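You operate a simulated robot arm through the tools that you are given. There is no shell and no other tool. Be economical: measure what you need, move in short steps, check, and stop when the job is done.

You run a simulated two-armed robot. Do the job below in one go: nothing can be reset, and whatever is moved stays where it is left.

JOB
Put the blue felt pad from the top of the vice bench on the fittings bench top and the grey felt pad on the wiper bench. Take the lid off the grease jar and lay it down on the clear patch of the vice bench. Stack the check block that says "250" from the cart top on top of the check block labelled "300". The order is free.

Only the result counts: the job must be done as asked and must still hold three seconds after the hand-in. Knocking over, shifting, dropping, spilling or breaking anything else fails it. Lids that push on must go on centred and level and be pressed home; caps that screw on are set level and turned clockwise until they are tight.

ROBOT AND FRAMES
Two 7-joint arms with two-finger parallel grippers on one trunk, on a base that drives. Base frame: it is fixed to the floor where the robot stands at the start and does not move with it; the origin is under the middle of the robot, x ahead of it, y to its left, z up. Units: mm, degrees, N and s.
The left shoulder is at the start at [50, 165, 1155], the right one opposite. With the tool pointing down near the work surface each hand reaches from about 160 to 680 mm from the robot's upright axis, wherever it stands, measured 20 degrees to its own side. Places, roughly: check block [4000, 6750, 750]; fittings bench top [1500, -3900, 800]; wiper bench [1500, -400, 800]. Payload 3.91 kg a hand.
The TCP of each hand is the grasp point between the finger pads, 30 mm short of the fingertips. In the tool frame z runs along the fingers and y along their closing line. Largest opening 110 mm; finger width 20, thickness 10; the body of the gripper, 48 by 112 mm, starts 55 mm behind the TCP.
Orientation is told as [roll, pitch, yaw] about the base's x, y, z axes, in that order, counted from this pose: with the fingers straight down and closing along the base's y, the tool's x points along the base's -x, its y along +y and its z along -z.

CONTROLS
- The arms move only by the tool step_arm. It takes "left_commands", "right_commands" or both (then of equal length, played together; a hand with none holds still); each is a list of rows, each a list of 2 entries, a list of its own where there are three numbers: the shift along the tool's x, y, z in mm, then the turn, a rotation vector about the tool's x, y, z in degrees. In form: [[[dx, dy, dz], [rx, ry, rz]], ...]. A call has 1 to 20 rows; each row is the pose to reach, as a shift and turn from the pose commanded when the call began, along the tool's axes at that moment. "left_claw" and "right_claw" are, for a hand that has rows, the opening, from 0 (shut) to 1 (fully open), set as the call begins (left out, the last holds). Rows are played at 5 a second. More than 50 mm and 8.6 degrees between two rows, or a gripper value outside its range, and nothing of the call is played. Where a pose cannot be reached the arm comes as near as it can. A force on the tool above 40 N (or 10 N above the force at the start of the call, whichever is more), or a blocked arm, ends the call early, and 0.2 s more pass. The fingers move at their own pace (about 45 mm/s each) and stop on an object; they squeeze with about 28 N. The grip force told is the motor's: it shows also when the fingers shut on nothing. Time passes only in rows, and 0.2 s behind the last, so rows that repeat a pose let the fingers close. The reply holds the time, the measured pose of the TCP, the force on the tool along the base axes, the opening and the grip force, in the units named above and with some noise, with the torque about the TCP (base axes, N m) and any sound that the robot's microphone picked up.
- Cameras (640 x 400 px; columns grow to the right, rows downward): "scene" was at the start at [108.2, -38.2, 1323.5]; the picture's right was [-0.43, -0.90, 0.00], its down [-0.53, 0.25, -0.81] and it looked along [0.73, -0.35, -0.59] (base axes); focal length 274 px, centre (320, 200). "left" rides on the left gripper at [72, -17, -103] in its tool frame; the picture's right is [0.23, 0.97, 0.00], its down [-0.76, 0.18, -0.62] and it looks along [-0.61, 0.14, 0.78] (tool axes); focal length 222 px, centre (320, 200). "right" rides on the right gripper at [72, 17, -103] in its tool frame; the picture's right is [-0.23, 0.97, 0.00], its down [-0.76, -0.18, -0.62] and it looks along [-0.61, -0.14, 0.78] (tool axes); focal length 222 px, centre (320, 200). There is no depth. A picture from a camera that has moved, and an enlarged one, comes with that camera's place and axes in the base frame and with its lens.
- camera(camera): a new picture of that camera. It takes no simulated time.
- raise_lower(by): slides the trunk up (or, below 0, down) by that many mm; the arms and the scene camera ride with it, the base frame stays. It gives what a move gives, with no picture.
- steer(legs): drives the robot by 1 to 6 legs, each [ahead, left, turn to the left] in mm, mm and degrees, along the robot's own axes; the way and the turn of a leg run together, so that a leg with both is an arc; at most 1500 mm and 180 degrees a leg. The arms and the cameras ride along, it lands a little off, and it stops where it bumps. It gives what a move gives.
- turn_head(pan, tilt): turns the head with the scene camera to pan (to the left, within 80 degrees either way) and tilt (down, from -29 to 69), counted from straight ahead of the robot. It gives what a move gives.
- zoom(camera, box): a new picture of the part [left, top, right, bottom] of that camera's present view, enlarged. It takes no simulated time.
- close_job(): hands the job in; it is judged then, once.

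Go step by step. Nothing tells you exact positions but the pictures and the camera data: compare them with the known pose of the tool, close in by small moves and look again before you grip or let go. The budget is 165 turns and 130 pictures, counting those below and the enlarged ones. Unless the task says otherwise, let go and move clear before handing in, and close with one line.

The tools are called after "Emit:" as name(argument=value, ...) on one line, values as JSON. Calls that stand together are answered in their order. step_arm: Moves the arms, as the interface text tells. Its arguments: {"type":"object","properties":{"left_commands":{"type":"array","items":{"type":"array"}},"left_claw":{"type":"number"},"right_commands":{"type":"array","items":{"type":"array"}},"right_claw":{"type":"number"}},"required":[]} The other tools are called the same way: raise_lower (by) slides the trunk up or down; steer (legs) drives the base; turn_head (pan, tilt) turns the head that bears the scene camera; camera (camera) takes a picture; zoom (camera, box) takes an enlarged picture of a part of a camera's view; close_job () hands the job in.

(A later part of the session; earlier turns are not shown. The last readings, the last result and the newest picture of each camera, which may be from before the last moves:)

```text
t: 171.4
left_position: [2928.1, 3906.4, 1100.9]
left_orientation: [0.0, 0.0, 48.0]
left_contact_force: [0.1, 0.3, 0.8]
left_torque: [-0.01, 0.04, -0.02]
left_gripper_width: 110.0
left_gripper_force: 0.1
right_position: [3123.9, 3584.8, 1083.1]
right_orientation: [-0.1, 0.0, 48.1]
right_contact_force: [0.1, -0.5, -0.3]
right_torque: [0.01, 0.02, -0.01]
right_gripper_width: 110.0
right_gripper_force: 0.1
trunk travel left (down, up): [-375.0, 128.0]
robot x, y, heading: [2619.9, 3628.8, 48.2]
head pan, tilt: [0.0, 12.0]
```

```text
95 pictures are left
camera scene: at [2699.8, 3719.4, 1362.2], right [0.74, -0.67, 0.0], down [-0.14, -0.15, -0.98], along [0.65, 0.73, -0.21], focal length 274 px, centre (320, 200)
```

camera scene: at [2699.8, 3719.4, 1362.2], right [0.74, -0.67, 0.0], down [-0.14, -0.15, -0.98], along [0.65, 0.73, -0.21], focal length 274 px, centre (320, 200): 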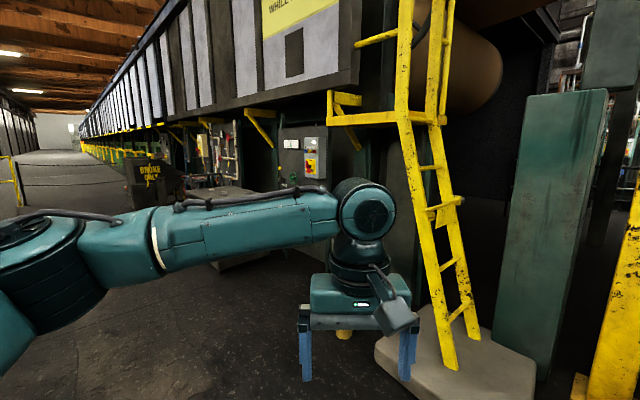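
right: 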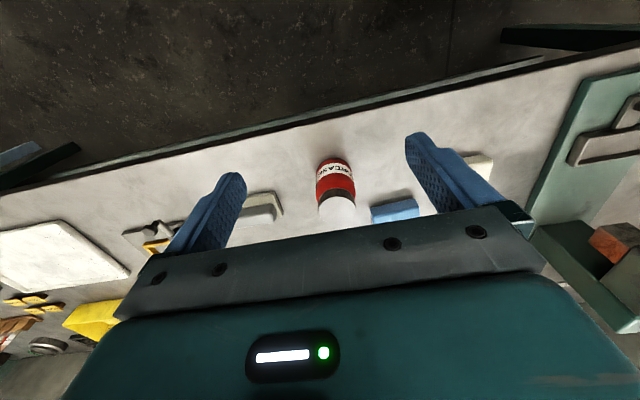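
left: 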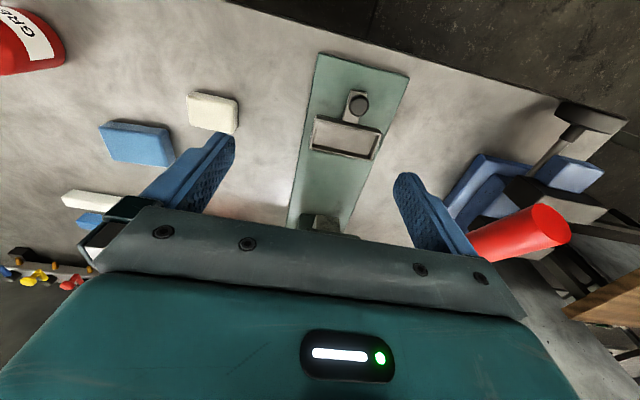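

Emit:
steer(legs=[[0, 0, 42], [1200, 0, 0]])

Emit:
turn_head(pan=-30, tilt=18)

Emit:
camera(camera="scene")

```text
t: 179.4
left_position: [2691.0, 5230.5, 1101.6]
left_orientation: [0.0, 0.1, 88.8]
left_contact_force: [-0.2, -0.5, -0.5]
left_torque: [-0.03, 0.01, 0.02]
left_gripper_width: 109.8
left_gripper_force: 0.2
right_position: [3049.8, 5115.1, 1083.9]
right_orientation: [0.1, 0.0, 88.8]
right_contact_force: [-0.2, -0.4, -0.3]
right_torque: [0.03, 0.03, 0.02]
right_gripper_width: 110.1
right_gripper_force: 0.1
trunk travel left (down, up): [-375.0, 128.0]
robot x, y, heading: [2636.7, 4819.3, 88.6]
head pan, tilt: [0.0, 12.0]
```

```text
t: 180.3
left_position: [2691.0, 5231.7, 1101.1]
left_orientation: [0.0, 0.0, 88.7]
left_contact_force: [-0.2, -0.6, 0.6]
left_torque: [-0.02, -0.01, -0.01]
left_gripper_width: 110.1
left_gripper_force: 0.0
right_position: [3049.7, 5114.9, 1083.8]
right_orientation: [0.0, 0.0, 88.8]
right_contact_force: [-0.2, -0.7, -0.1]
right_torque: [0.0, 0.01, 0.0]
right_gripper_width: 110.1
right_gripper_force: 0.1
trunk travel left (down, up): [-375.0, 128.0]
robot x, y, heading: [2637.2, 4816.8, 88.7]
head pan, tilt: [-30.0, 18.0]
```

```text
94 pictures are left
camera scene: at [2686.7, 4926.8, 1352.5], right [0.86, -0.52, 0.0], down [-0.16, -0.26, -0.95], along [0.49, 0.81, -0.31], focal length 274 px, centre (320, 200)
```

scene: 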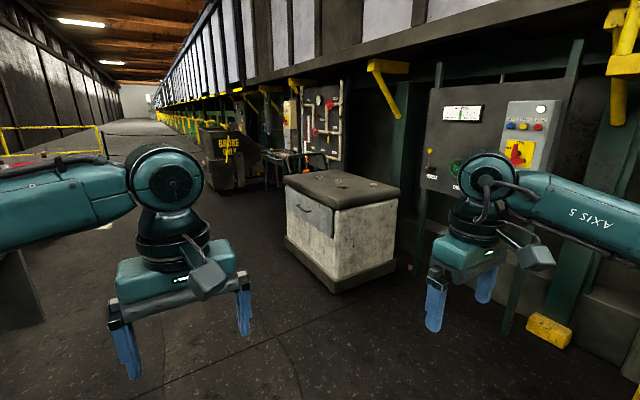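

Emit:
zoom(camera="scene", box=[250, 130, 430, 250])

```text
3.33 times, centred on (340, 190) of scene
camera zoom: at [2686.7, 4926.8, 1352.5], right [0.86, -0.52, 0.0], down [-0.16, -0.26, -0.95], along [0.49, 0.81, -0.31], focal length 913 px, centre (253, 233)
```

zoom: 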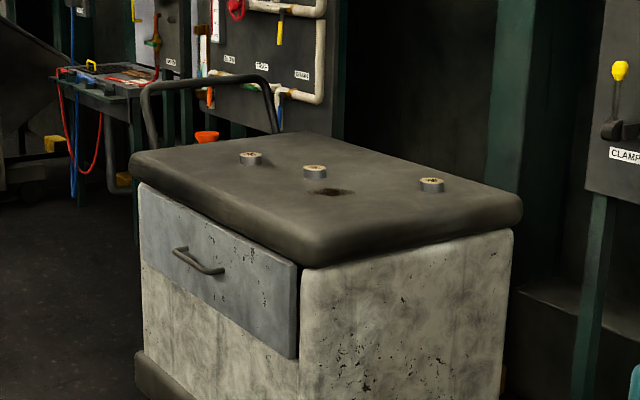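

Three small cylindrical check blocks are on the cart top with labels on top. I'll drive to the drawer side and face them.

Emit:
steer(legs=[[1300, 0, 0], [750, 0, 0], [0, 0, -89]])

Emit:
turn_head(pan=0, tilt=25)

Emit:
camera(camera="scene")

```text
t: 194.3
left_position: [3100.4, 6807.7, 1100.8]
left_orientation: [0.1, 0.0, -1.2]
left_contact_force: [-0.4, 0.7, 0.2]
left_torque: [0.02, -0.01, -0.02]
left_gripper_width: 110.0
left_gripper_force: 0.0
right_position: [2984.8, 6449.4, 1082.8]
right_orientation: [0.0, 0.1, -1.2]
right_contact_force: [-0.7, -0.6, -0.2]
right_torque: [-0.01, 0.04, 0.0]
right_gripper_width: 109.8
right_gripper_force: 0.0
trunk travel left (down, up): [-375.0, 128.0]
robot x, y, heading: [2692.3, 6857.5, -1.5]
head pan, tilt: [-30.0, 18.0]
```

```text
t: 195.2
left_position: [3101.7, 6808.2, 1100.4]
left_orientation: [-0.1, 0.0, -1.3]
left_contact_force: [-0.4, -1.0, 0.2]
left_torque: [0.06, 0.04, 0.0]
left_gripper_width: 110.0
left_gripper_force: 0.1
right_position: [2984.4, 6450.2, 1083.0]
right_orientation: [0.0, 0.0, -1.2]
right_contact_force: [0.9, 0.2, -0.1]
right_torque: [-0.03, 0.01, -0.01]
right_gripper_width: 110.2
right_gripper_force: 0.2
trunk travel left (down, up): [-375.0, 128.0]
robot x, y, heading: [2690.4, 6857.1, -1.1]
head pan, tilt: [0.0, 25.0]
```

```text
92 pictures are left
camera scene: at [2810.1, 6858.1, 1341.1], right [-0.02, -1.0, 0.0], down [-0.42, 0.01, -0.91], along [0.91, -0.02, -0.42], focal length 274 px, centre (320, 200)
```

scene: 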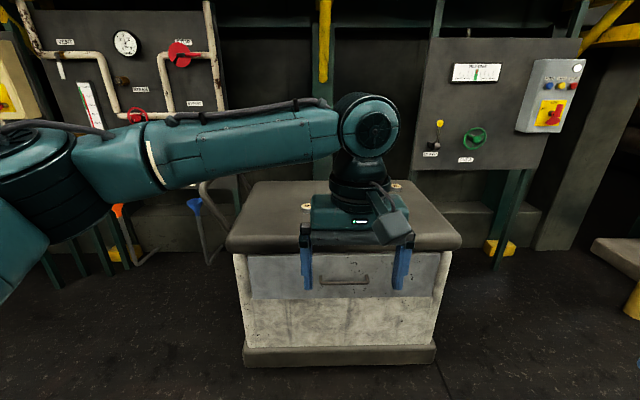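

Emit:
steer(legs=[[620, 0, 1.2]])

Emit:
step_arm(left_commands=[[[40, 0, 0], [0, 0, 0]], [[80, 20, 0], [0, 0, 0]], [[110, 60, 0], [0, 0, 0]], [[110, 100, 0], [0, 0, 0]], [[110, 140, 0], [0, 0, 0]]])

Emit:
turn_head(pan=-5, tilt=35)

Emit:
camera(camera="scene")

```text
t: 198.8
left_position: [3738.8, 6806.5, 1100.2]
left_orientation: [0.0, -0.1, -0.2]
left_contact_force: [0.1, -0.2, 0.4]
left_torque: [-0.03, 0.0, 0.0]
left_gripper_width: 109.9
left_gripper_force: 0.0
right_position: [3628.6, 6445.7, 1083.5]
right_orientation: [0.0, 0.0, -0.2]
right_contact_force: [0.6, 0.3, 0.7]
right_torque: [0.01, -0.01, -0.01]
right_gripper_width: 110.0
right_gripper_force: 0.1
trunk travel left (down, up): [-375.0, 128.0]
robot x, y, heading: [3325.6, 6852.3, -0.3]
head pan, tilt: [0.0, 25.0]
```

```text
t: 200.0
left_position: [3628.9, 6946.1, 1100.8]
left_orientation: [0.0, 0.0, -0.5]
left_contact_force: [-0.3, 0.1, 0.1]
left_torque: [-0.05, 0.0, -0.01]
left_gripper_width: 110.2
left_gripper_force: 0.1
right_position: [3627.1, 6446.5, 1083.4]
right_orientation: [0.0, -0.1, -0.2]
right_contact_force: [0.0, 0.6, 0.2]
right_torque: [-0.01, 0.01, 0.02]
right_gripper_width: 110.0
right_gripper_force: 0.0
trunk travel left (down, up): [-375.0, 128.0]
robot x, y, heading: [3325.1, 6852.3, -0.1]
head pan, tilt: [0.0, 25.0]
```

```text
t: 200.7
left_position: [3629.7, 6945.5, 1102.2]
left_orientation: [-0.1, -0.1, -0.3]
left_contact_force: [0.1, -0.4, 0.2]
left_torque: [0.02, 0.0, -0.01]
left_gripper_width: 110.1
left_gripper_force: 0.1
right_position: [3627.1, 6445.6, 1082.1]
right_orientation: [0.0, 0.0, -0.1]
right_contact_force: [0.4, -1.2, 0.3]
right_torque: [0.01, 0.01, 0.0]
right_gripper_width: 110.0
right_gripper_force: 0.0
trunk travel left (down, up): [-375.0, 128.0]
robot x, y, heading: [3323.3, 6852.9, -0.3]
head pan, tilt: [-5.0, 35.0]
```

```text
91 pictures are left
camera scene: at [3441.8, 6844.3, 1325.4], right [-0.09, -1.0, 0.0], down [-0.57, 0.05, -0.82], along [0.82, -0.08, -0.57], focal length 274 px, centre (320, 200)
```

scene: 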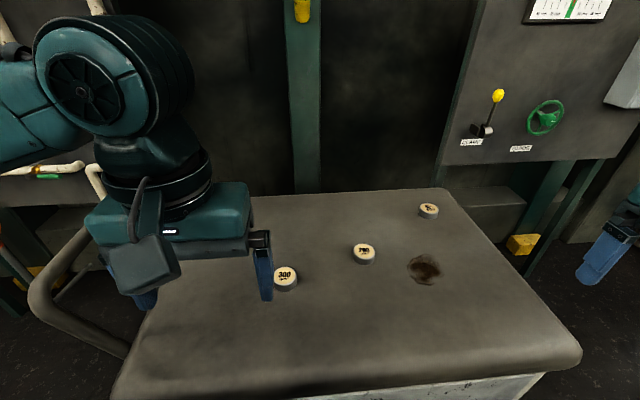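

Emit:
zoom(camera="scene", box=[260, 190, 460, 300])

```text
3.20 times, centred on (360, 245) of scene
camera zoom: at [3441.8, 6844.3, 1325.4], right [-0.09, -1.0, 0.0], down [-0.57, 0.05, -0.82], along [0.82, -0.08, -0.57], focal length 876 px, centre (192, 56)
```

zoom: 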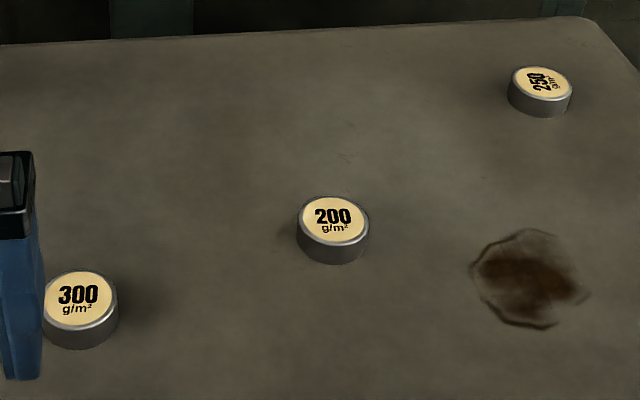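

300 is at about [3910, 6887], 250 at about [4146, 6407]—too far from this side. I'll go round to the −y side, pick 250 with the right hand, then return here to stack.

Emit:
steer(legs=[[-500, 0, 0], [0, -1400, 0], [0, 0, 90.3], [0, -1100, 0]])

Emit:
turn_head(pan=-10, tilt=25)

Emit:
camera(camera="scene")

```text
t: 218.1
left_position: [3616.1, 5749.6, 1100.7]
left_orientation: [-1.6, -0.3, 89.9]
left_contact_force: [0.4, -0.6, 0.5]
left_torque: [0.02, -0.02, 0.0]
left_gripper_width: 109.9
left_gripper_force: 0.0
right_position: [4108.0, 5752.2, 1087.1]
right_orientation: [-0.5, 1.0, 91.6]
right_contact_force: [0.5, 0.7, -1.0]
right_torque: [-0.01, 0.01, 0.0]
right_gripper_width: 110.0
right_gripper_force: 0.0
trunk travel left (down, up): [-375.0, 128.0]
robot x, y, heading: [3734.9, 5451.0, 89.8]
head pan, tilt: [-5.0, 35.0]
stopped in leg 4: the robot was blocked; the commanded pose is now the measured one
```

```text
t: 218.8
left_position: [3616.8, 5749.5, 1099.2]
left_orientation: [-1.8, -0.4, 90.0]
left_contact_force: [-0.8, -0.4, -1.0]
left_torque: [0.0, -0.01, 0.0]
left_gripper_width: 110.0
left_gripper_force: 0.1
right_position: [4108.8, 5752.5, 1087.6]
right_orientation: [-0.5, 0.8, 91.6]
right_contact_force: [1.6, 0.4, 0.3]
right_torque: [-0.02, 0.01, 0.0]
right_gripper_width: 109.9
right_gripper_force: 0.0
trunk travel left (down, up): [-375.0, 128.0]
robot x, y, heading: [3732.5, 5450.9, 89.9]
head pan, tilt: [-10.0, 25.0]
```

```text
89 pictures are left
camera scene: at [3718.5, 5563.3, 1341.8], right [0.98, -0.17, 0.03], down [-0.05, -0.41, -0.91], along [0.17, 0.9, -0.41], focal length 274 px, centre (320, 200)
```

scene: 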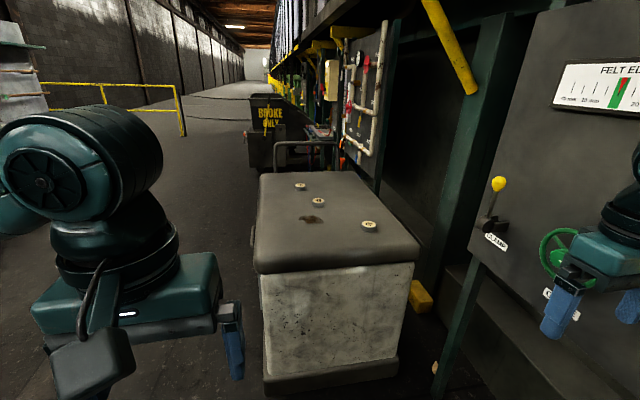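

The right arm touched the panel at the right; I'll shift left and then go ahead toward the cart with clearance, watching.

Emit:
steer(legs=[[0, 150, 0]])

Emit:
turn_head(pan=-45, tilt=25)

Emit:
camera(camera="scene")

```text
t: 220.2
left_position: [3492.7, 5754.5, 1101.5]
left_orientation: [-0.1, 0.0, 90.0]
left_contact_force: [-0.6, 0.1, 0.2]
left_torque: [-0.01, -0.06, -0.01]
left_gripper_width: 110.0
left_gripper_force: 0.1
right_position: [3982.7, 5758.1, 1073.3]
right_orientation: [1.2, 1.3, 91.5]
right_contact_force: [-0.7, 0.2, -0.1]
right_torque: [0.0, 0.0, -0.01]
right_gripper_width: 109.5
right_gripper_force: 0.1
trunk travel left (down, up): [-375.0, 128.0]
robot x, y, heading: [3587.7, 5449.9, 90.3]
head pan, tilt: [-10.0, 25.0]
```

```text
t: 221.2
left_position: [3494.2, 5753.6, 1102.0]
left_orientation: [0.0, 0.0, 90.0]
left_contact_force: [-0.3, -0.5, 0.3]
left_torque: [0.03, 0.0, -0.01]
left_gripper_width: 110.1
left_gripper_force: 0.1
right_position: [3985.1, 5757.9, 1073.3]
right_orientation: [1.4, 1.1, 91.5]
right_contact_force: [-0.2, -0.4, 0.1]
right_torque: [0.01, -0.01, 0.01]
right_gripper_width: 110.1
right_gripper_force: 0.0
trunk travel left (down, up): [-375.0, 128.0]
robot x, y, heading: [3589.8, 5455.2, 89.9]
head pan, tilt: [-45.0, 25.0]
```

```text
88 pictures are left
camera scene: at [3652.5, 5544.9, 1341.1], right [0.71, -0.71, 0.0], down [-0.3, -0.3, -0.91], along [0.64, 0.64, -0.42], focal length 274 px, centre (320, 200)
```

scene: 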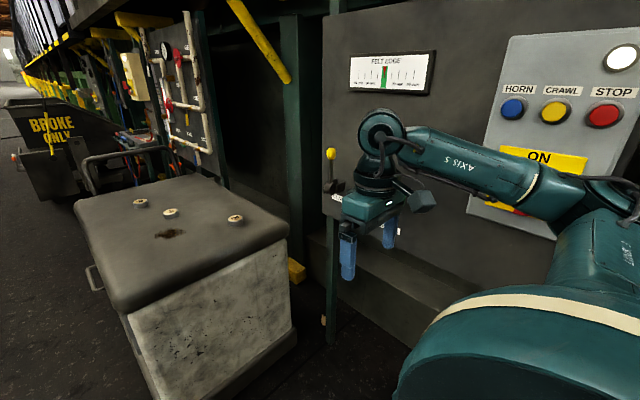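

Combining two views, the blocks' tops are at z≈821: 250 at ≈[4084, 6447], 300 at ≈[3873, 6883]. I'll first raise/tuck the right hand inward, then drive ahead.

Emit:
step_arm(right_commands=[[[-30, 30, 0], [0, 0, 0]], [[-60, 60, 0], [0, 0, 0]], [[-90, 90, 0], [0, 0, 0]]])

Emit:
steer(legs=[[465, 0, 0]])

Emit:
turn_head(pan=-25, tilt=40)

Emit:
camera(camera="scene")

```text
t: 222.0
left_position: [3494.8, 5755.2, 1101.5]
left_orientation: [-0.1, 0.0, 90.1]
left_contact_force: [0.5, 1.1, 0.1]
left_torque: [-0.01, 0.02, -0.02]
left_gripper_width: 110.0
left_gripper_force: 0.0
right_position: [3892.5, 5845.5, 1074.8]
right_orientation: [1.1, 1.2, 91.5]
right_contact_force: [0.8, 0.6, 1.1]
right_torque: [0.0, -0.04, 0.03]
right_gripper_width: 110.0
right_gripper_force: 0.0
trunk travel left (down, up): [-375.0, 128.0]
robot x, y, heading: [3587.7, 5451.1, 90.2]
head pan, tilt: [-45.0, 25.0]
```

```text
t: 224.8
left_position: [3490.8, 6231.6, 1101.2]
left_orientation: [0.0, 0.0, 90.2]
left_contact_force: [-1.0, -0.3, 0.5]
left_torque: [0.0, 0.01, -0.01]
left_gripper_width: 110.2
left_gripper_force: 0.1
right_position: [3890.6, 6322.3, 1074.2]
right_orientation: [1.3, 1.1, 92.0]
right_contact_force: [-0.3, 0.7, -0.4]
right_torque: [-0.01, -0.04, 0.0]
right_gripper_width: 110.0
right_gripper_force: 0.0
trunk travel left (down, up): [-375.0, 128.0]
robot x, y, heading: [3587.9, 5928.0, 90.2]
head pan, tilt: [-45.0, 25.0]
```

```text
t: 225.7
left_position: [3492.0, 6230.4, 1102.2]
left_orientation: [0.0, 0.0, 90.2]
left_contact_force: [0.5, 0.4, -0.3]
left_torque: [-0.03, -0.01, 0.0]
left_gripper_width: 110.1
left_gripper_force: 0.1
right_position: [3890.5, 6322.4, 1074.2]
right_orientation: [1.2, 1.2, 92.0]
right_contact_force: [-0.2, -0.5, -0.1]
right_torque: [0.01, 0.0, 0.01]
right_gripper_width: 110.1
right_gripper_force: 0.1
trunk travel left (down, up): [-375.0, 128.0]
robot x, y, heading: [3587.7, 5927.1, 90.5]
head pan, tilt: [-25.0, 40.0]
```

```text
87 pictures are left
camera scene: at [3621.7, 6033.7, 1317.8], right [0.91, -0.42, 0.0], down [-0.27, -0.58, -0.77], along [0.32, 0.7, -0.64], focal length 274 px, centre (320, 200)
```

scene: 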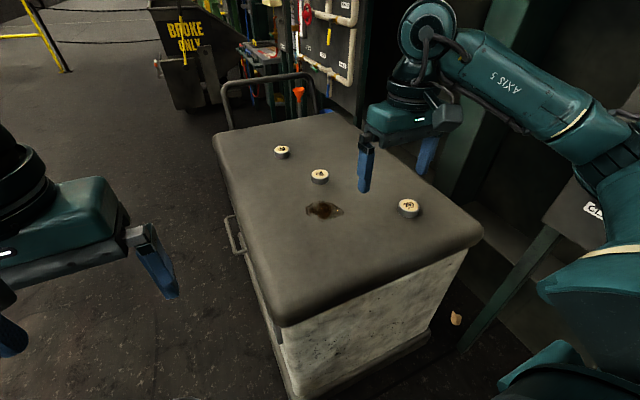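

250 confirmed at about [4089, 6458]. Moving the right hand over it and levelling, then look with its wrist camera.

Emit:
step_arm(right_commands=[[[-26, -41, 0], [0.3, -0.3, 0.5]], [[-52, -82, 0], [0.6, -0.6, 1]], [[-78, -123, 0], [0.9, -0.9, 1.5]], [[-104, -164, 0], [1.2, -1.2, 2]], [[-129, -203, 0], [1.2, -1.2, 2]], [[-129, -203, 45], [1.2, -1.2, 2]], [[-129, -203, 90], [1.2, -1.2, 2]], [[-129, -203, 130], [1.2, -1.2, 2]]])

Emit:
camera(camera="right")

Emit:
camera(camera="scene")

```text
t: 227.5
left_position: [3492.9, 6230.1, 1101.1]
left_orientation: [0.0, 0.1, 90.2]
left_contact_force: [0.3, 0.7, -1.6]
left_torque: [0.01, 0.02, 0.0]
left_gripper_width: 110.1
left_gripper_force: 0.1
right_position: [4072.7, 6425.2, 981.5]
right_orientation: [0.3, 0.0, 89.8]
right_contact_force: [-0.4, 0.0, 0.3]
right_torque: [-0.01, 0.01, -0.01]
right_gripper_width: 109.9
right_gripper_force: 0.1
right hand out of reach, approached as far as the arm can: row 5, 6, 7, 8
trunk travel left (down, up): [-375.0, 128.0]
robot x, y, heading: [3589.4, 5929.6, 90.5]
head pan, tilt: [-25.0, 40.0]
```

```text
86 pictures are left
camera right: at [4054.5, 6353.1, 1085.1], right [-0.97, 0.23, 0.0], down [0.18, 0.76, 0.62], along [0.14, 0.61, -0.78], focal length 222 px, centre (320, 200)
```

right: 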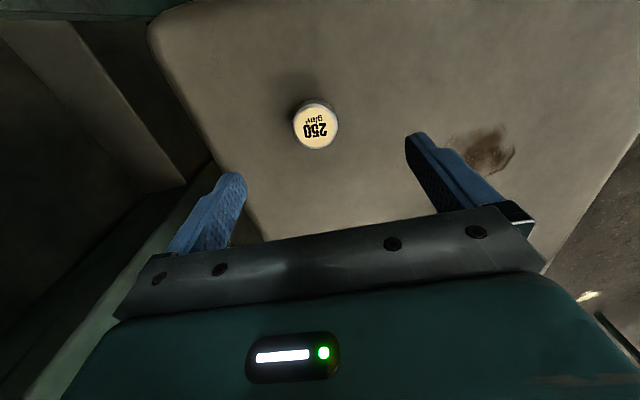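

```text
85 pictures are left
camera scene: at [3623.4, 6034.7, 1317.7], right [0.91, -0.42, 0.0], down [-0.27, -0.58, -0.76], along [0.32, 0.69, -0.64], focal length 274 px, centre (320, 200)
```

scene: 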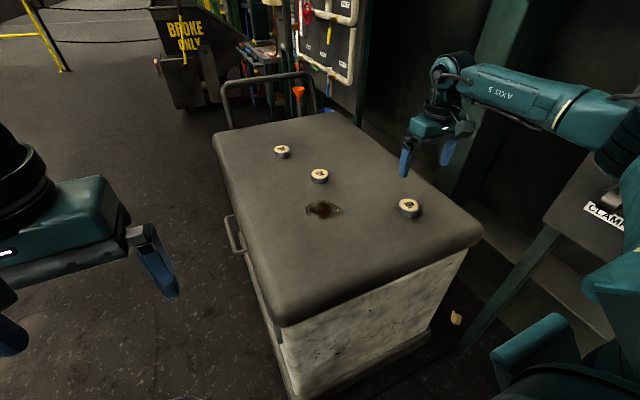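

Block 250 lies at about [4083, 6452]; arm at its reach limit. I'll lower the trunk a bit and shift the base slightly right.

Emit:
raise_lower(by=-60)

Emit:
steer(legs=[[15, -60, 0]])

```text
t: 228.5
left_position: [3492.5, 6231.6, 1041.0]
left_orientation: [0.0, -0.1, 90.2]
left_contact_force: [-0.5, -0.2, 0.2]
left_torque: [0.02, -0.01, -0.02]
left_gripper_width: 110.2
left_gripper_force: 0.0
right_position: [4070.4, 6424.4, 923.2]
right_orientation: [0.0, 0.0, 89.6]
right_contact_force: [0.1, 0.6, 0.8]
right_torque: [0.02, 0.01, -0.01]
right_gripper_width: 110.2
right_gripper_force: 0.1
trunk travel left (down, up): [-315.0, 188.0]
robot x, y, heading: [3584.8, 5930.1, 90.1]
head pan, tilt: [-25.0, 40.0]
```

```text
t: 229.5
left_position: [3551.0, 6247.0, 1041.2]
left_orientation: [0.1, 0.0, 90.3]
left_contact_force: [1.1, 0.0, -0.4]
left_torque: [0.0, 0.03, -0.02]
left_gripper_width: 109.9
left_gripper_force: 0.1
right_position: [4130.1, 6440.4, 923.1]
right_orientation: [0.0, 0.0, 89.9]
right_contact_force: [-0.1, -0.1, -0.5]
right_torque: [-0.02, 0.01, 0.0]
right_gripper_width: 110.0
right_gripper_force: 0.0
trunk travel left (down, up): [-315.0, 188.0]
robot x, y, heading: [3641.6, 5943.5, 90.4]
head pan, tilt: [-25.0, 40.0]
```

Emit:
step_arm(right_commands=[[[-6, 24, 0], [0, 0, 0]], [[-12, 47, 0], [0, 0, 0]], [[-12, 47, 0], [0, 0, 0]]])

Emit:
camera(camera="right")

```text
t: 230.3
left_position: [3550.6, 6245.7, 1039.6]
left_orientation: [0.0, 0.0, 90.3]
left_contact_force: [0.5, -0.2, -0.3]
left_torque: [0.04, -0.01, 0.0]
left_gripper_width: 109.7
left_gripper_force: 0.1
right_position: [4083.5, 6451.1, 922.8]
right_orientation: [0.0, 0.0, 89.8]
right_contact_force: [-0.3, 0.4, -0.4]
right_torque: [0.02, -0.02, -0.01]
right_gripper_width: 109.9
right_gripper_force: 0.1
trunk travel left (down, up): [-315.0, 188.0]
robot x, y, heading: [3644.6, 5942.6, 90.5]
head pan, tilt: [-25.0, 40.0]
```

```text
84 pictures are left
camera right: at [4065.2, 6380.2, 1026.3], right [-0.97, 0.23, 0.0], down [0.18, 0.76, 0.62], along [0.14, 0.61, -0.78], focal length 222 px, centre (320, 200)
```

right: 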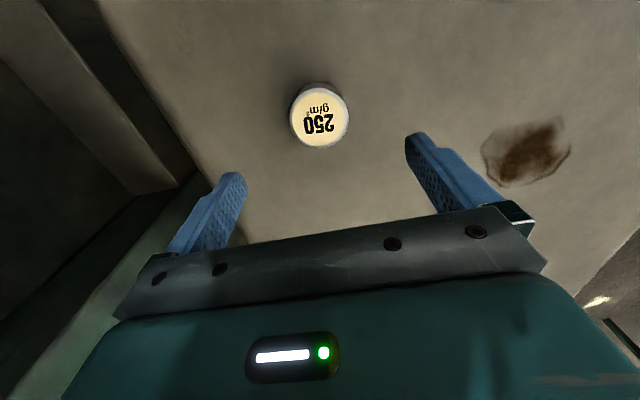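

Emit:
step_arm(right_commands=[[[0, 0, 25], [0, 0, 0]], [[0, 0, 50], [0, 0, 0]], [[0, 0, 50], [0, 0, 0]]])

Emit:
camera(camera="right")

Emit:
zoom(camera="scene", box=[340, 120, 500, 260])

```text
t: 231.1
left_position: [3548.6, 6246.2, 1041.6]
left_orientation: [0.0, 0.0, 90.3]
left_contact_force: [-0.6, -0.1, 0.8]
left_torque: [0.01, 0.01, 0.04]
left_gripper_width: 110.0
left_gripper_force: 0.0
right_position: [4084.0, 6452.5, 874.5]
right_orientation: [0.0, -0.2, 89.9]
right_contact_force: [0.3, -0.2, 0.0]
right_torque: [0.0, 0.02, 0.0]
right_gripper_width: 110.0
right_gripper_force: 0.1
trunk travel left (down, up): [-315.0, 188.0]
robot x, y, heading: [3648.9, 5941.1, 90.5]
head pan, tilt: [-25.0, 40.0]
```

```text
83 pictures are left
camera right: at [4065.9, 6381.2, 976.3], right [-0.97, 0.23, 0.0], down [0.18, 0.76, 0.62], along [0.14, 0.61, -0.78], focal length 222 px, centre (320, 200)
```

right: 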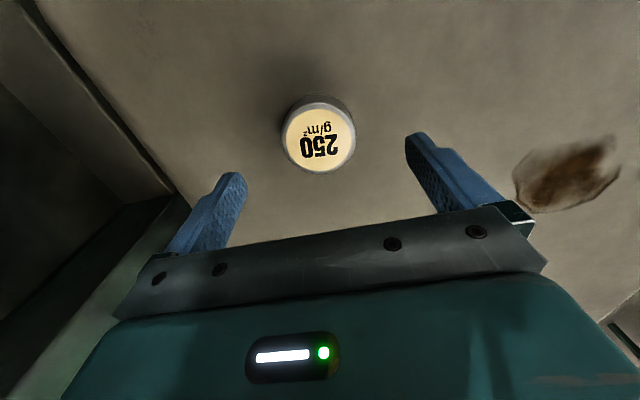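

```text
2.86 times, centred on (420, 190) of scene
camera zoom: at [3680.5, 6049.1, 1257.8], right [0.91, -0.42, 0.0], down [-0.27, -0.58, -0.77], along [0.32, 0.7, -0.64], focal length 782 px, centre (34, 229)
```

zoom: 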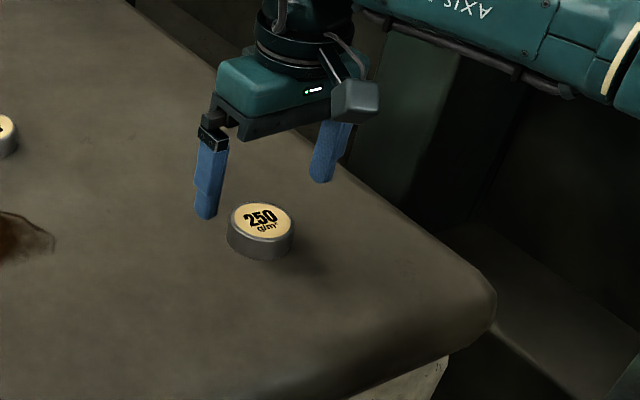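

The block is well between the fingers at about [4083, 6448]. I'll descend slowly with contact watch.

Emit:
step_arm(right_commands=[[[3, 1, 10], [0, 0, 0]], [[3, 1, 20], [0, 0, 0]], [[3, 1, 28], [0, 0, 0]], [[3, 1, 35], [0, 0, 0]], [[3, 1, 40], [0, 0, 0]]])

Emit:
zoom(camera="scene", box=[360, 150, 460, 240])

Emit:
camera(camera="right")

```text
t: 232.3
left_position: [3550.2, 6245.4, 1040.0]
left_orientation: [0.0, 0.0, 90.3]
left_contact_force: [0.1, 0.1, -0.3]
left_torque: [-0.01, 0.01, 0.04]
left_gripper_width: 110.0
left_gripper_force: 0.1
right_position: [4082.1, 6449.1, 833.7]
right_orientation: [0.1, 0.1, 89.8]
right_contact_force: [-0.4, 0.3, 0.4]
right_torque: [-0.01, 0.03, 0.01]
right_gripper_width: 109.9
right_gripper_force: 0.1
trunk travel left (down, up): [-315.0, 188.0]
robot x, y, heading: [3646.8, 5945.1, 90.2]
head pan, tilt: [-25.0, 40.0]
```

```text
4.44 times, centred on (410, 195) of scene
camera zoom: at [3680.6, 6049.2, 1257.8], right [0.91, -0.42, 0.0], down [-0.27, -0.58, -0.77], along [0.32, 0.7, -0.64], focal length 1217 px, centre (-80, 222)
```

zoom: 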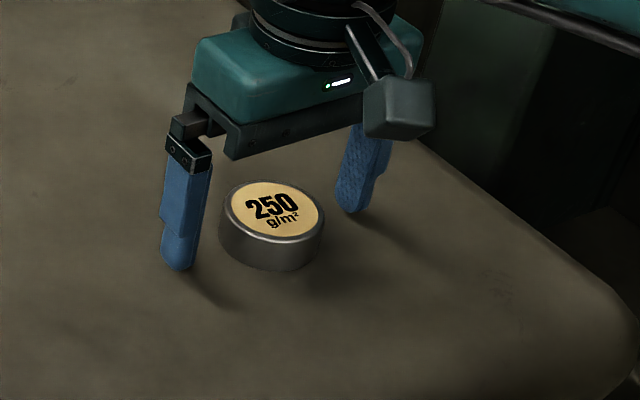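

```text
80 pictures are left
camera right: at [4064.0, 6377.1, 935.8], right [-0.97, 0.23, 0.0], down [0.18, 0.76, 0.62], along [0.14, 0.61, -0.78], focal length 222 px, centre (320, 200)
```

right: 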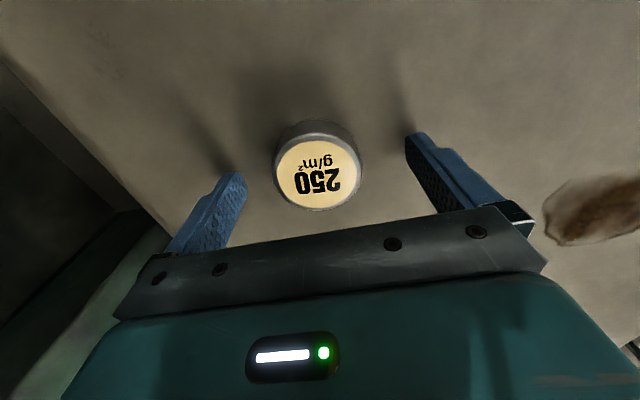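

Well centred. Lower 5 mm more and close.

Emit:
step_arm(right_commands=[[[0, 0, 3], [0, 0, 0]], [[0, 0, 5], [0, 0, 0]]])

Emit:
step_arm(right_commands=[[[0, 0, 0], [0, 0, 0]], [[0, 0, 0], [0, 0, 0]], [[0, 0, 0], [0, 0, 0]], [[0, 0, 0], [0, 0, 0]], [[0, 0, 0], [0, 0, 0]]], right_claw=0.2)

```text
t: 232.9
left_position: [3550.7, 6245.5, 1041.3]
left_orientation: [0.1, 0.0, 90.3]
left_contact_force: [1.1, -0.5, 0.0]
left_torque: [-0.02, 0.02, -0.01]
left_gripper_width: 110.1
left_gripper_force: 0.2
right_position: [4083.6, 6449.1, 829.4]
right_orientation: [0.0, -0.1, 89.9]
right_contact_force: [1.0, -1.7, 7.4]
right_torque: [-0.1, 0.28, -0.01]
right_gripper_width: 109.6
right_gripper_force: 0.1
trunk travel left (down, up): [-315.0, 188.0]
robot x, y, heading: [3643.4, 5944.3, 90.3]
head pan, tilt: [-25.0, 40.0]
```

```text
t: 234.1
left_position: [3550.3, 6246.6, 1041.1]
left_orientation: [0.0, 0.0, 90.3]
left_contact_force: [0.0, -0.4, -0.3]
left_torque: [-0.02, 0.0, -0.02]
left_gripper_width: 110.0
left_gripper_force: 0.1
right_position: [4081.9, 6449.9, 829.0]
right_orientation: [0.1, -0.2, 89.8]
right_contact_force: [-2.1, 0.3, 13.6]
right_torque: [-0.11, 0.28, -0.04]
right_gripper_width: 54.8
right_gripper_force: 28.5
trunk travel left (down, up): [-315.0, 188.0]
robot x, y, heading: [3644.5, 5945.3, 90.3]
head pan, tilt: [-25.0, 40.0]
```

Gripped (55 mm); the cart surface is at about z=799. Lifting.

Emit:
step_arm(right_commands=[[[0, 0, -20], [0, 0, 0]], [[0, 0, -60], [0, 0, 0]], [[0, 0, -105], [0, 0, 0]], [[0, 0, -150], [0, 0, 0]], [[40, 20, -150], [0, 0, 0]], [[80, 40, -150], [0, 0, 0]], [[120, 60, -150], [0, 0, 0]], [[140, 100, -150], [0, 0, 0]]])

Emit:
camera(camera="right")

```text
t: 235.9
left_position: [3550.6, 6246.2, 1040.7]
left_orientation: [0.0, -0.1, 90.3]
left_contact_force: [-0.2, 0.4, 1.5]
left_torque: [0.01, 0.01, -0.01]
left_gripper_width: 110.0
left_gripper_force: 0.0
right_position: [3980.2, 6310.5, 979.8]
right_orientation: [0.1, 0.0, 89.7]
right_contact_force: [-0.4, -0.4, -0.3]
right_torque: [0.01, -0.01, 0.02]
right_gripper_width: 54.3
right_gripper_force: 28.3
trunk travel left (down, up): [-315.0, 188.0]
robot x, y, heading: [3645.5, 5946.8, 90.5]
head pan, tilt: [-25.0, 40.0]
```

```text
79 pictures are left
camera right: at [3962.5, 6238.0, 1081.8], right [-0.97, 0.23, 0.0], down [0.18, 0.76, 0.62], along [0.15, 0.61, -0.78], focal length 222 px, centre (320, 200)
```

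right: 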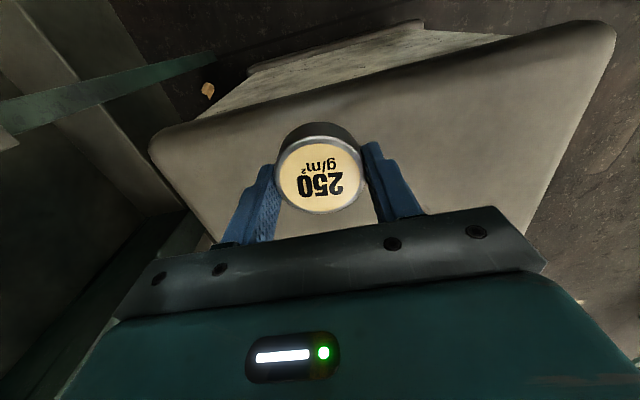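

Emit:
steer(legs=[[-500, 0, 0], [0, 900, 0], [1300, 0, 0], [250, 0, 0], [0, 0, -90.3], [480, 0, 0]])

Emit:
turn_head(pan=0, tilt=35)

Emit:
camera(camera="scene")

```text
t: 257.1
left_position: [3502.9, 7126.6, 1041.3]
left_orientation: [0.0, 0.0, 1.7]
left_contact_force: [-0.8, -0.5, -0.8]
left_torque: [-0.01, -0.01, 0.05]
left_gripper_width: 110.1
left_gripper_force: 0.1
right_position: [3577.6, 6696.6, 979.4]
right_orientation: [0.0, 0.0, 1.2]
right_contact_force: [0.7, 0.2, -0.3]
right_torque: [0.0, 0.0, -0.04]
right_gripper_width: 54.7
right_gripper_force: 28.1
trunk travel left (down, up): [-315.0, 188.0]
robot x, y, heading: [3201.8, 7025.9, 1.7]
head pan, tilt: [-25.0, 40.0]
```

```text
t: 258.0
left_position: [3502.1, 7126.5, 1040.5]
left_orientation: [0.0, 0.0, 1.8]
left_contact_force: [-0.1, 0.9, -0.3]
left_torque: [-0.03, 0.0, 0.0]
left_gripper_width: 110.2
left_gripper_force: 0.1
right_position: [3577.1, 6697.7, 977.2]
right_orientation: [0.0, -0.1, 1.2]
right_contact_force: [-0.2, -0.2, -1.6]
right_torque: [-0.01, -0.01, 0.02]
right_gripper_width: 54.1
right_gripper_force: 27.8
trunk travel left (down, up): [-315.0, 188.0]
robot x, y, heading: [3203.0, 7023.1, 1.7]
head pan, tilt: [0.0, 35.0]
```

```text
78 pictures are left
camera scene: at [3319.2, 7027.1, 1265.3], right [0.03, -1.0, 0.0], down [-0.57, -0.02, -0.82], along [0.82, 0.02, -0.57], focal length 274 px, centre (320, 200)
```

scene: 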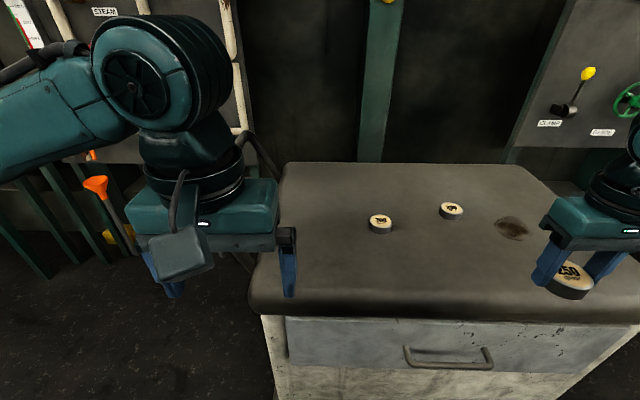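

300 is confirmed at ≈[3877, 6884]. Drive 120 mm forward and bring the hand high over it.

Emit:
steer(legs=[[120, 0, -1.7]])

```text
t: 259.2
left_position: [3623.1, 7119.0, 1040.0]
left_orientation: [0.1, 0.0, 0.0]
left_contact_force: [0.3, -0.1, 0.5]
left_torque: [-0.02, 0.01, -0.01]
left_gripper_width: 109.8
left_gripper_force: 0.2
right_position: [3684.1, 6687.9, 977.8]
right_orientation: [0.0, 0.0, -0.5]
right_contact_force: [1.1, -1.2, -1.0]
right_torque: [0.01, 0.03, 0.01]
right_gripper_width: 54.1
right_gripper_force: 28.2
trunk travel left (down, up): [-315.0, 188.0]
robot x, y, heading: [3319.6, 7025.6, -0.1]
head pan, tilt: [0.0, 35.0]
```

Emit:
step_arm(right_commands=[[[-32, 33, 0], [0, 0, 0]], [[-64, 66, 0], [0, 0, 0]], [[-96, 98, 0], [0, 0, 0]], [[-128, 130, 0], [0, 0, 0]], [[-160, 163, 0], [0, 0, 0]], [[-193, 196, 0], [0, 0, 0]], [[-193, 196, 0], [0, 0, 0]]])

Emit:
camera(camera="right")

Emit:
zoom(camera="scene", box=[300, 120, 480, 300])

```text
t: 260.8
left_position: [3623.1, 7118.5, 1042.1]
left_orientation: [0.0, 0.0, -0.1]
left_contact_force: [-0.1, -0.2, -0.1]
left_torque: [0.02, 0.0, 0.01]
left_gripper_width: 110.0
left_gripper_force: 0.1
right_position: [3877.9, 6880.1, 979.3]
right_orientation: [0.0, 0.0, -0.6]
right_contact_force: [0.4, 0.9, -0.7]
right_torque: [-0.04, 0.02, 0.0]
right_gripper_width: 54.1
right_gripper_force: 28.2
trunk travel left (down, up): [-315.0, 188.0]
robot x, y, heading: [3317.4, 7025.3, -0.3]
head pan, tilt: [0.0, 35.0]
```

```text
77 pictures are left
camera right: at [3804.1, 6898.5, 1082.3], right [0.24, 0.97, 0.0], down [0.76, -0.19, 0.62], along [0.61, -0.15, -0.78], focal length 222 px, centre (320, 200)
```

right: 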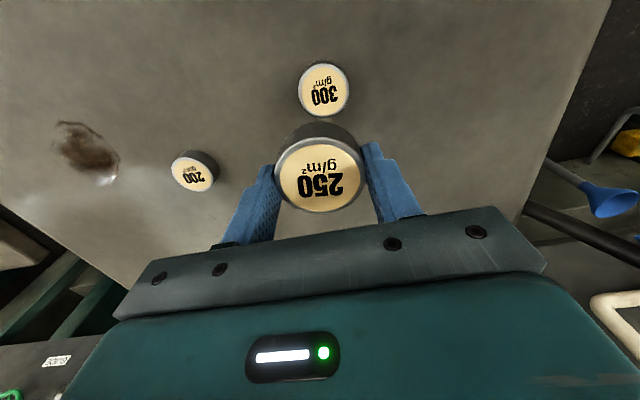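

```text
2.22 times, centred on (390, 210) of scene
camera zoom: at [3436.3, 7025.0, 1265.4], right [0.0, -1.0, 0.0], down [-0.57, 0.0, -0.82], along [0.82, 0.0, -0.57], focal length 608 px, centre (164, 178)
```

zoom: 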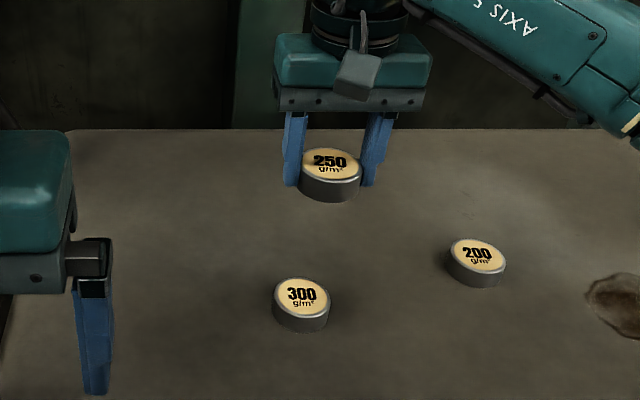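

300 lies ~15 mm nearer and ~5 mm left of the hand. Correcting and descending part way, then re-measuring.

Emit:
step_arm(right_commands=[[[14, 5, 20], [0, 0, 0.6]], [[14, 5, 50], [0, 0, 0.6]], [[14, 5, 75], [0, 0, 0.6]], [[14, 5, 75], [0, 0, 0.6]]])

Emit:
camera(camera="right")

Emit:
zoom(camera="scene", box=[340, 160, 440, 260])

```text
t: 261.8
left_position: [3622.2, 7120.6, 1041.1]
left_orientation: [0.0, -0.1, -0.1]
left_contact_force: [0.4, -0.2, -0.4]
left_torque: [-0.02, 0.03, 0.0]
left_gripper_width: 110.1
left_gripper_force: 0.0
right_position: [3864.8, 6885.7, 903.5]
right_orientation: [0.0, -0.1, -1.2]
right_contact_force: [0.7, 0.2, -0.4]
right_torque: [0.01, -0.01, 0.02]
right_gripper_width: 54.3
right_gripper_force: 28.0
trunk travel left (down, up): [-315.0, 188.0]
robot x, y, heading: [3318.0, 7025.2, 0.0]
head pan, tilt: [0.0, 35.0]
```

```text
75 pictures are left
camera right: at [3791.7, 6905.1, 1006.5], right [0.25, 0.97, 0.0], down [0.76, -0.19, 0.62], along [0.6, -0.15, -0.78], focal length 222 px, centre (320, 200)
```

right: 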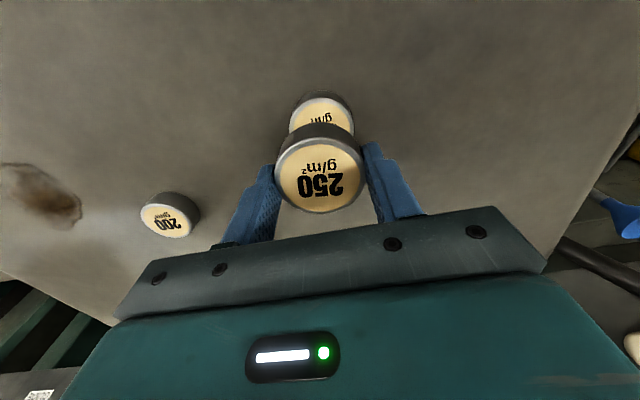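

```text
4.00 times, centred on (390, 210) of scene
camera zoom: at [3436.3, 7025.2, 1265.4], right [0.0, -1.0, 0.0], down [-0.57, 0.0, -0.82], along [0.82, 0.0, -0.57], focal length 1095 px, centre (40, 160)
```

zoom: 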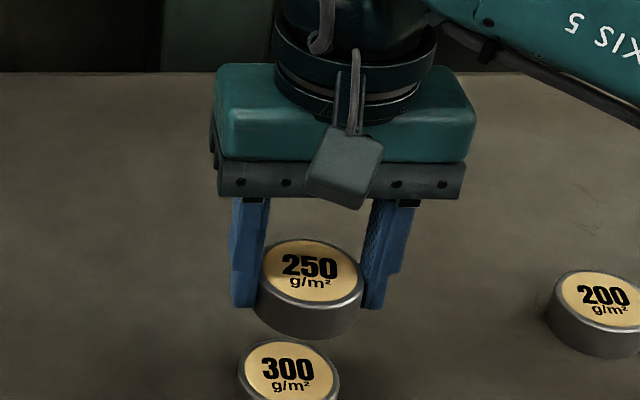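

Alignment is within about 2 mm. Nudging +2 mm y and descending to just above contact.

Emit:
step_arm(right_commands=[[[0, 2, 15], [0, 0, -1]], [[0, 2, 30], [0, 0, -1]], [[0, 2, 42], [0, 0, -1]], [[0, 2, 48], [0, 0, -1]], [[0, 2, 48], [0, 0, -1]]])

Emit:
zoom(camera="scene", box=[340, 180, 440, 260])

```text
t: 263.0
left_position: [3621.9, 7119.7, 1041.0]
left_orientation: [0.0, 0.0, -0.1]
left_contact_force: [0.5, 0.0, -0.3]
left_torque: [-0.01, -0.02, 0.04]
left_gripper_width: 109.9
left_gripper_force: 0.0
right_position: [3864.9, 6887.9, 855.3]
right_orientation: [0.0, 0.0, -0.2]
right_contact_force: [0.1, 0.0, -0.9]
right_torque: [-0.01, 0.01, -0.02]
right_gripper_width: 54.2
right_gripper_force: 27.8
trunk travel left (down, up): [-315.0, 188.0]
robot x, y, heading: [3319.6, 7024.6, -0.2]
head pan, tilt: [0.0, 35.0]
```

```text
5.00 times, centred on (390, 220) of scene
camera zoom: at [3436.3, 7025.2, 1265.3], right [0.0, -1.0, 0.0], down [-0.57, 0.0, -0.82], along [0.82, 0.0, -0.57], focal length 1369 px, centre (-30, 100)
```

zoom: 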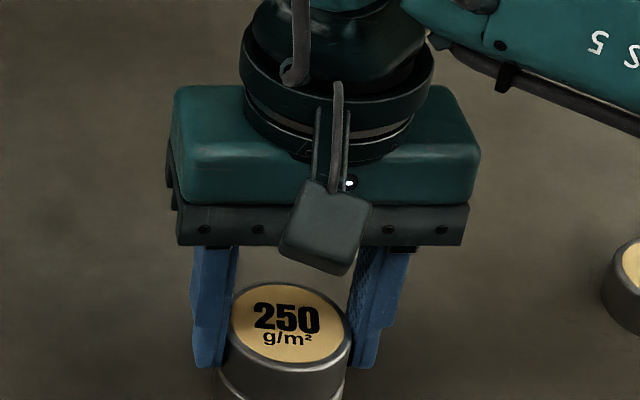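

Nicely aligned. Small steps down to contact.

Emit:
step_arm(right_commands=[[[0, 0, 2], [0, 0, 0]], [[0, 0, 4], [0, 0, 0]], [[0, 0, 4], [0, 0, 0]]])

Emit:
step_arm(right_commands=[[[0, 0, 1], [0, 0, 0]], [[0, 0, 2], [0, 0, 0]], [[0, 0, 2], [0, 0, 0]]])

```text
t: 263.8
left_position: [3621.9, 7119.1, 1041.7]
left_orientation: [0.0, 0.1, -0.1]
left_contact_force: [0.2, 0.5, 0.1]
left_torque: [0.03, 0.0, 0.02]
left_gripper_width: 110.2
left_gripper_force: 0.0
right_position: [3865.3, 6889.4, 853.6]
right_orientation: [0.1, -0.2, -0.2]
right_contact_force: [0.1, -1.4, 3.1]
right_torque: [-0.14, -0.03, -0.02]
right_gripper_width: 54.2
right_gripper_force: 28.2
trunk travel left (down, up): [-315.0, 188.0]
robot x, y, heading: [3316.9, 7024.6, -0.2]
head pan, tilt: [0.0, 35.0]
```

```text
t: 264.6
left_position: [3620.7, 7118.6, 1042.0]
left_orientation: [0.0, -0.1, -0.1]
left_contact_force: [1.0, -0.7, -0.2]
left_torque: [-0.03, 0.02, -0.01]
left_gripper_width: 109.6
left_gripper_force: 0.0
right_position: [3866.0, 6888.8, 852.6]
right_orientation: [0.1, -0.2, -0.3]
right_contact_force: [-0.1, -2.8, 17.4]
right_torque: [-0.17, 0.08, -0.02]
right_gripper_width: 54.0
right_gripper_force: 28.3
trunk travel left (down, up): [-315.0, 188.0]
robot x, y, heading: [3318.0, 7025.0, -0.3]
head pan, tilt: [0.0, 35.0]
```

Contact (17 N) at the expected height. Releasing.

Emit:
step_arm(right_commands=[[[0, 0, -1], [0, 0, 0]], [[0, 0, -1], [0, 0, 0]], [[0, 0, -1], [0, 0, 0]], [[0, 0, -1], [0, 0, 0]], [[0, 0, -1], [0, 0, 0]]], right_claw=1.0)

Emit:
step_arm(right_commands=[[[0, 0, -20], [0, 0, 0]], [[0, 0, -60], [0, 0, 0]], [[0, 0, -100], [0, 0, 0]], [[0, 0, -140], [0, 0, 0]]])

Emit:
zoom(camera="scene", box=[320, 150, 480, 270])

```text
t: 265.8
left_position: [3622.6, 7119.1, 1041.6]
left_orientation: [0.0, 0.0, -0.1]
left_contact_force: [1.0, 0.2, 0.5]
left_torque: [0.02, 0.04, -0.03]
left_gripper_width: 109.9
left_gripper_force: 0.1
right_position: [3865.4, 6889.0, 851.2]
right_orientation: [-0.1, 0.0, -0.2]
right_contact_force: [0.2, 0.2, 0.5]
right_torque: [-0.04, 0.0, -0.03]
right_gripper_width: 110.2
right_gripper_force: 0.0
trunk travel left (down, up): [-315.0, 188.0]
robot x, y, heading: [3319.7, 7026.1, -0.2]
head pan, tilt: [0.0, 35.0]
```

```text
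t: 266.8
left_position: [3622.5, 7119.8, 1041.2]
left_orientation: [0.0, 0.0, -0.1]
left_contact_force: [0.1, -0.5, 0.3]
left_torque: [0.01, -0.04, 0.02]
left_gripper_width: 109.6
left_gripper_force: 0.0
right_position: [3865.0, 6890.3, 990.4]
right_orientation: [0.1, 0.0, -0.3]
right_contact_force: [-0.6, 0.2, -0.2]
right_torque: [0.01, 0.0, 0.02]
right_gripper_width: 110.2
right_gripper_force: 0.1
trunk travel left (down, up): [-315.0, 188.0]
robot x, y, heading: [3324.3, 7028.4, -0.2]
head pan, tilt: [0.0, 35.0]
```

```text
3.33 times, centred on (400, 210) of scene
camera zoom: at [3436.0, 7025.4, 1265.4], right [0.0, -1.0, 0.0], down [-0.57, 0.0, -0.82], along [0.82, 0.0, -0.57], focal length 913 px, centre (53, 167)
```

zoom: 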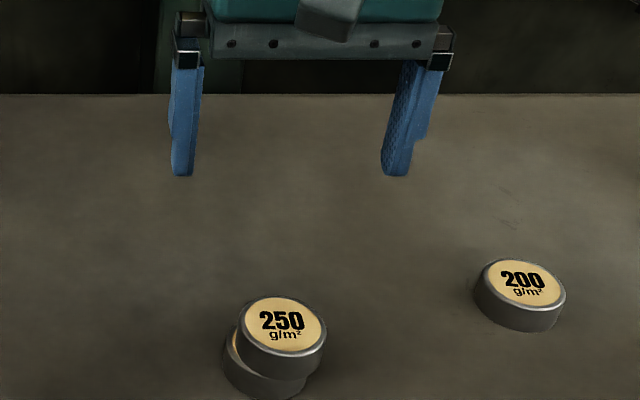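

The 250 rests on the 300 but looks slightly offset. Let me check more closely.

Emit:
zoom(camera="scene", box=[360, 220, 420, 280])

Emit:
zoom(camera="right", box=[250, 40, 400, 160])

```text
6.67 times, centred on (390, 250) of scene
camera zoom: at [3436.0, 7025.4, 1265.4], right [0.0, -1.0, 0.0], down [-0.57, 0.0, -0.82], along [0.82, 0.0, -0.57], focal length 1826 px, centre (-147, -133)
```

zoom: 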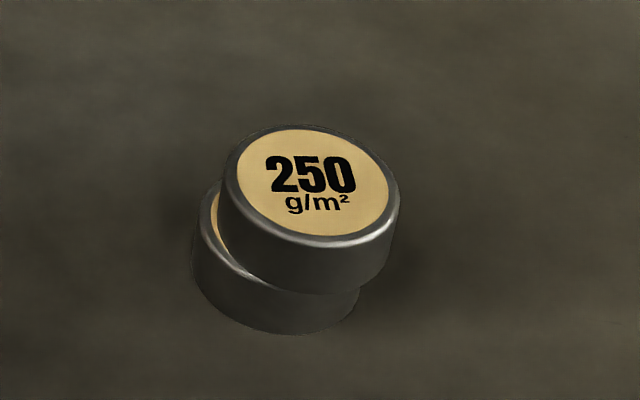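

```text
3.33 times, centred on (325, 100) of right
camera zoom: at [3792.6, 6908.1, 1093.2], right [0.23, 0.97, 0.0], down [0.76, -0.18, 0.62], along [0.61, -0.14, -0.78], focal length 740 px, centre (303, 533)
```

zoom: 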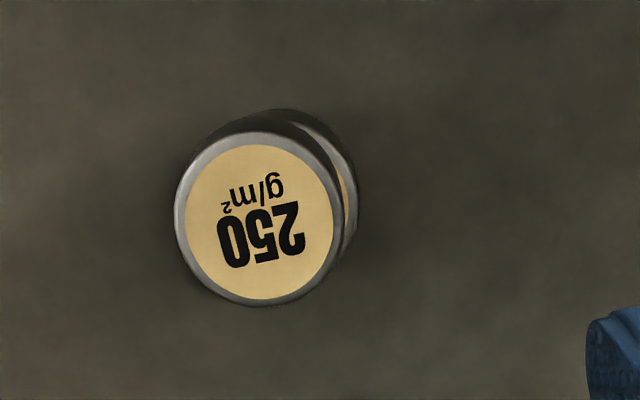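

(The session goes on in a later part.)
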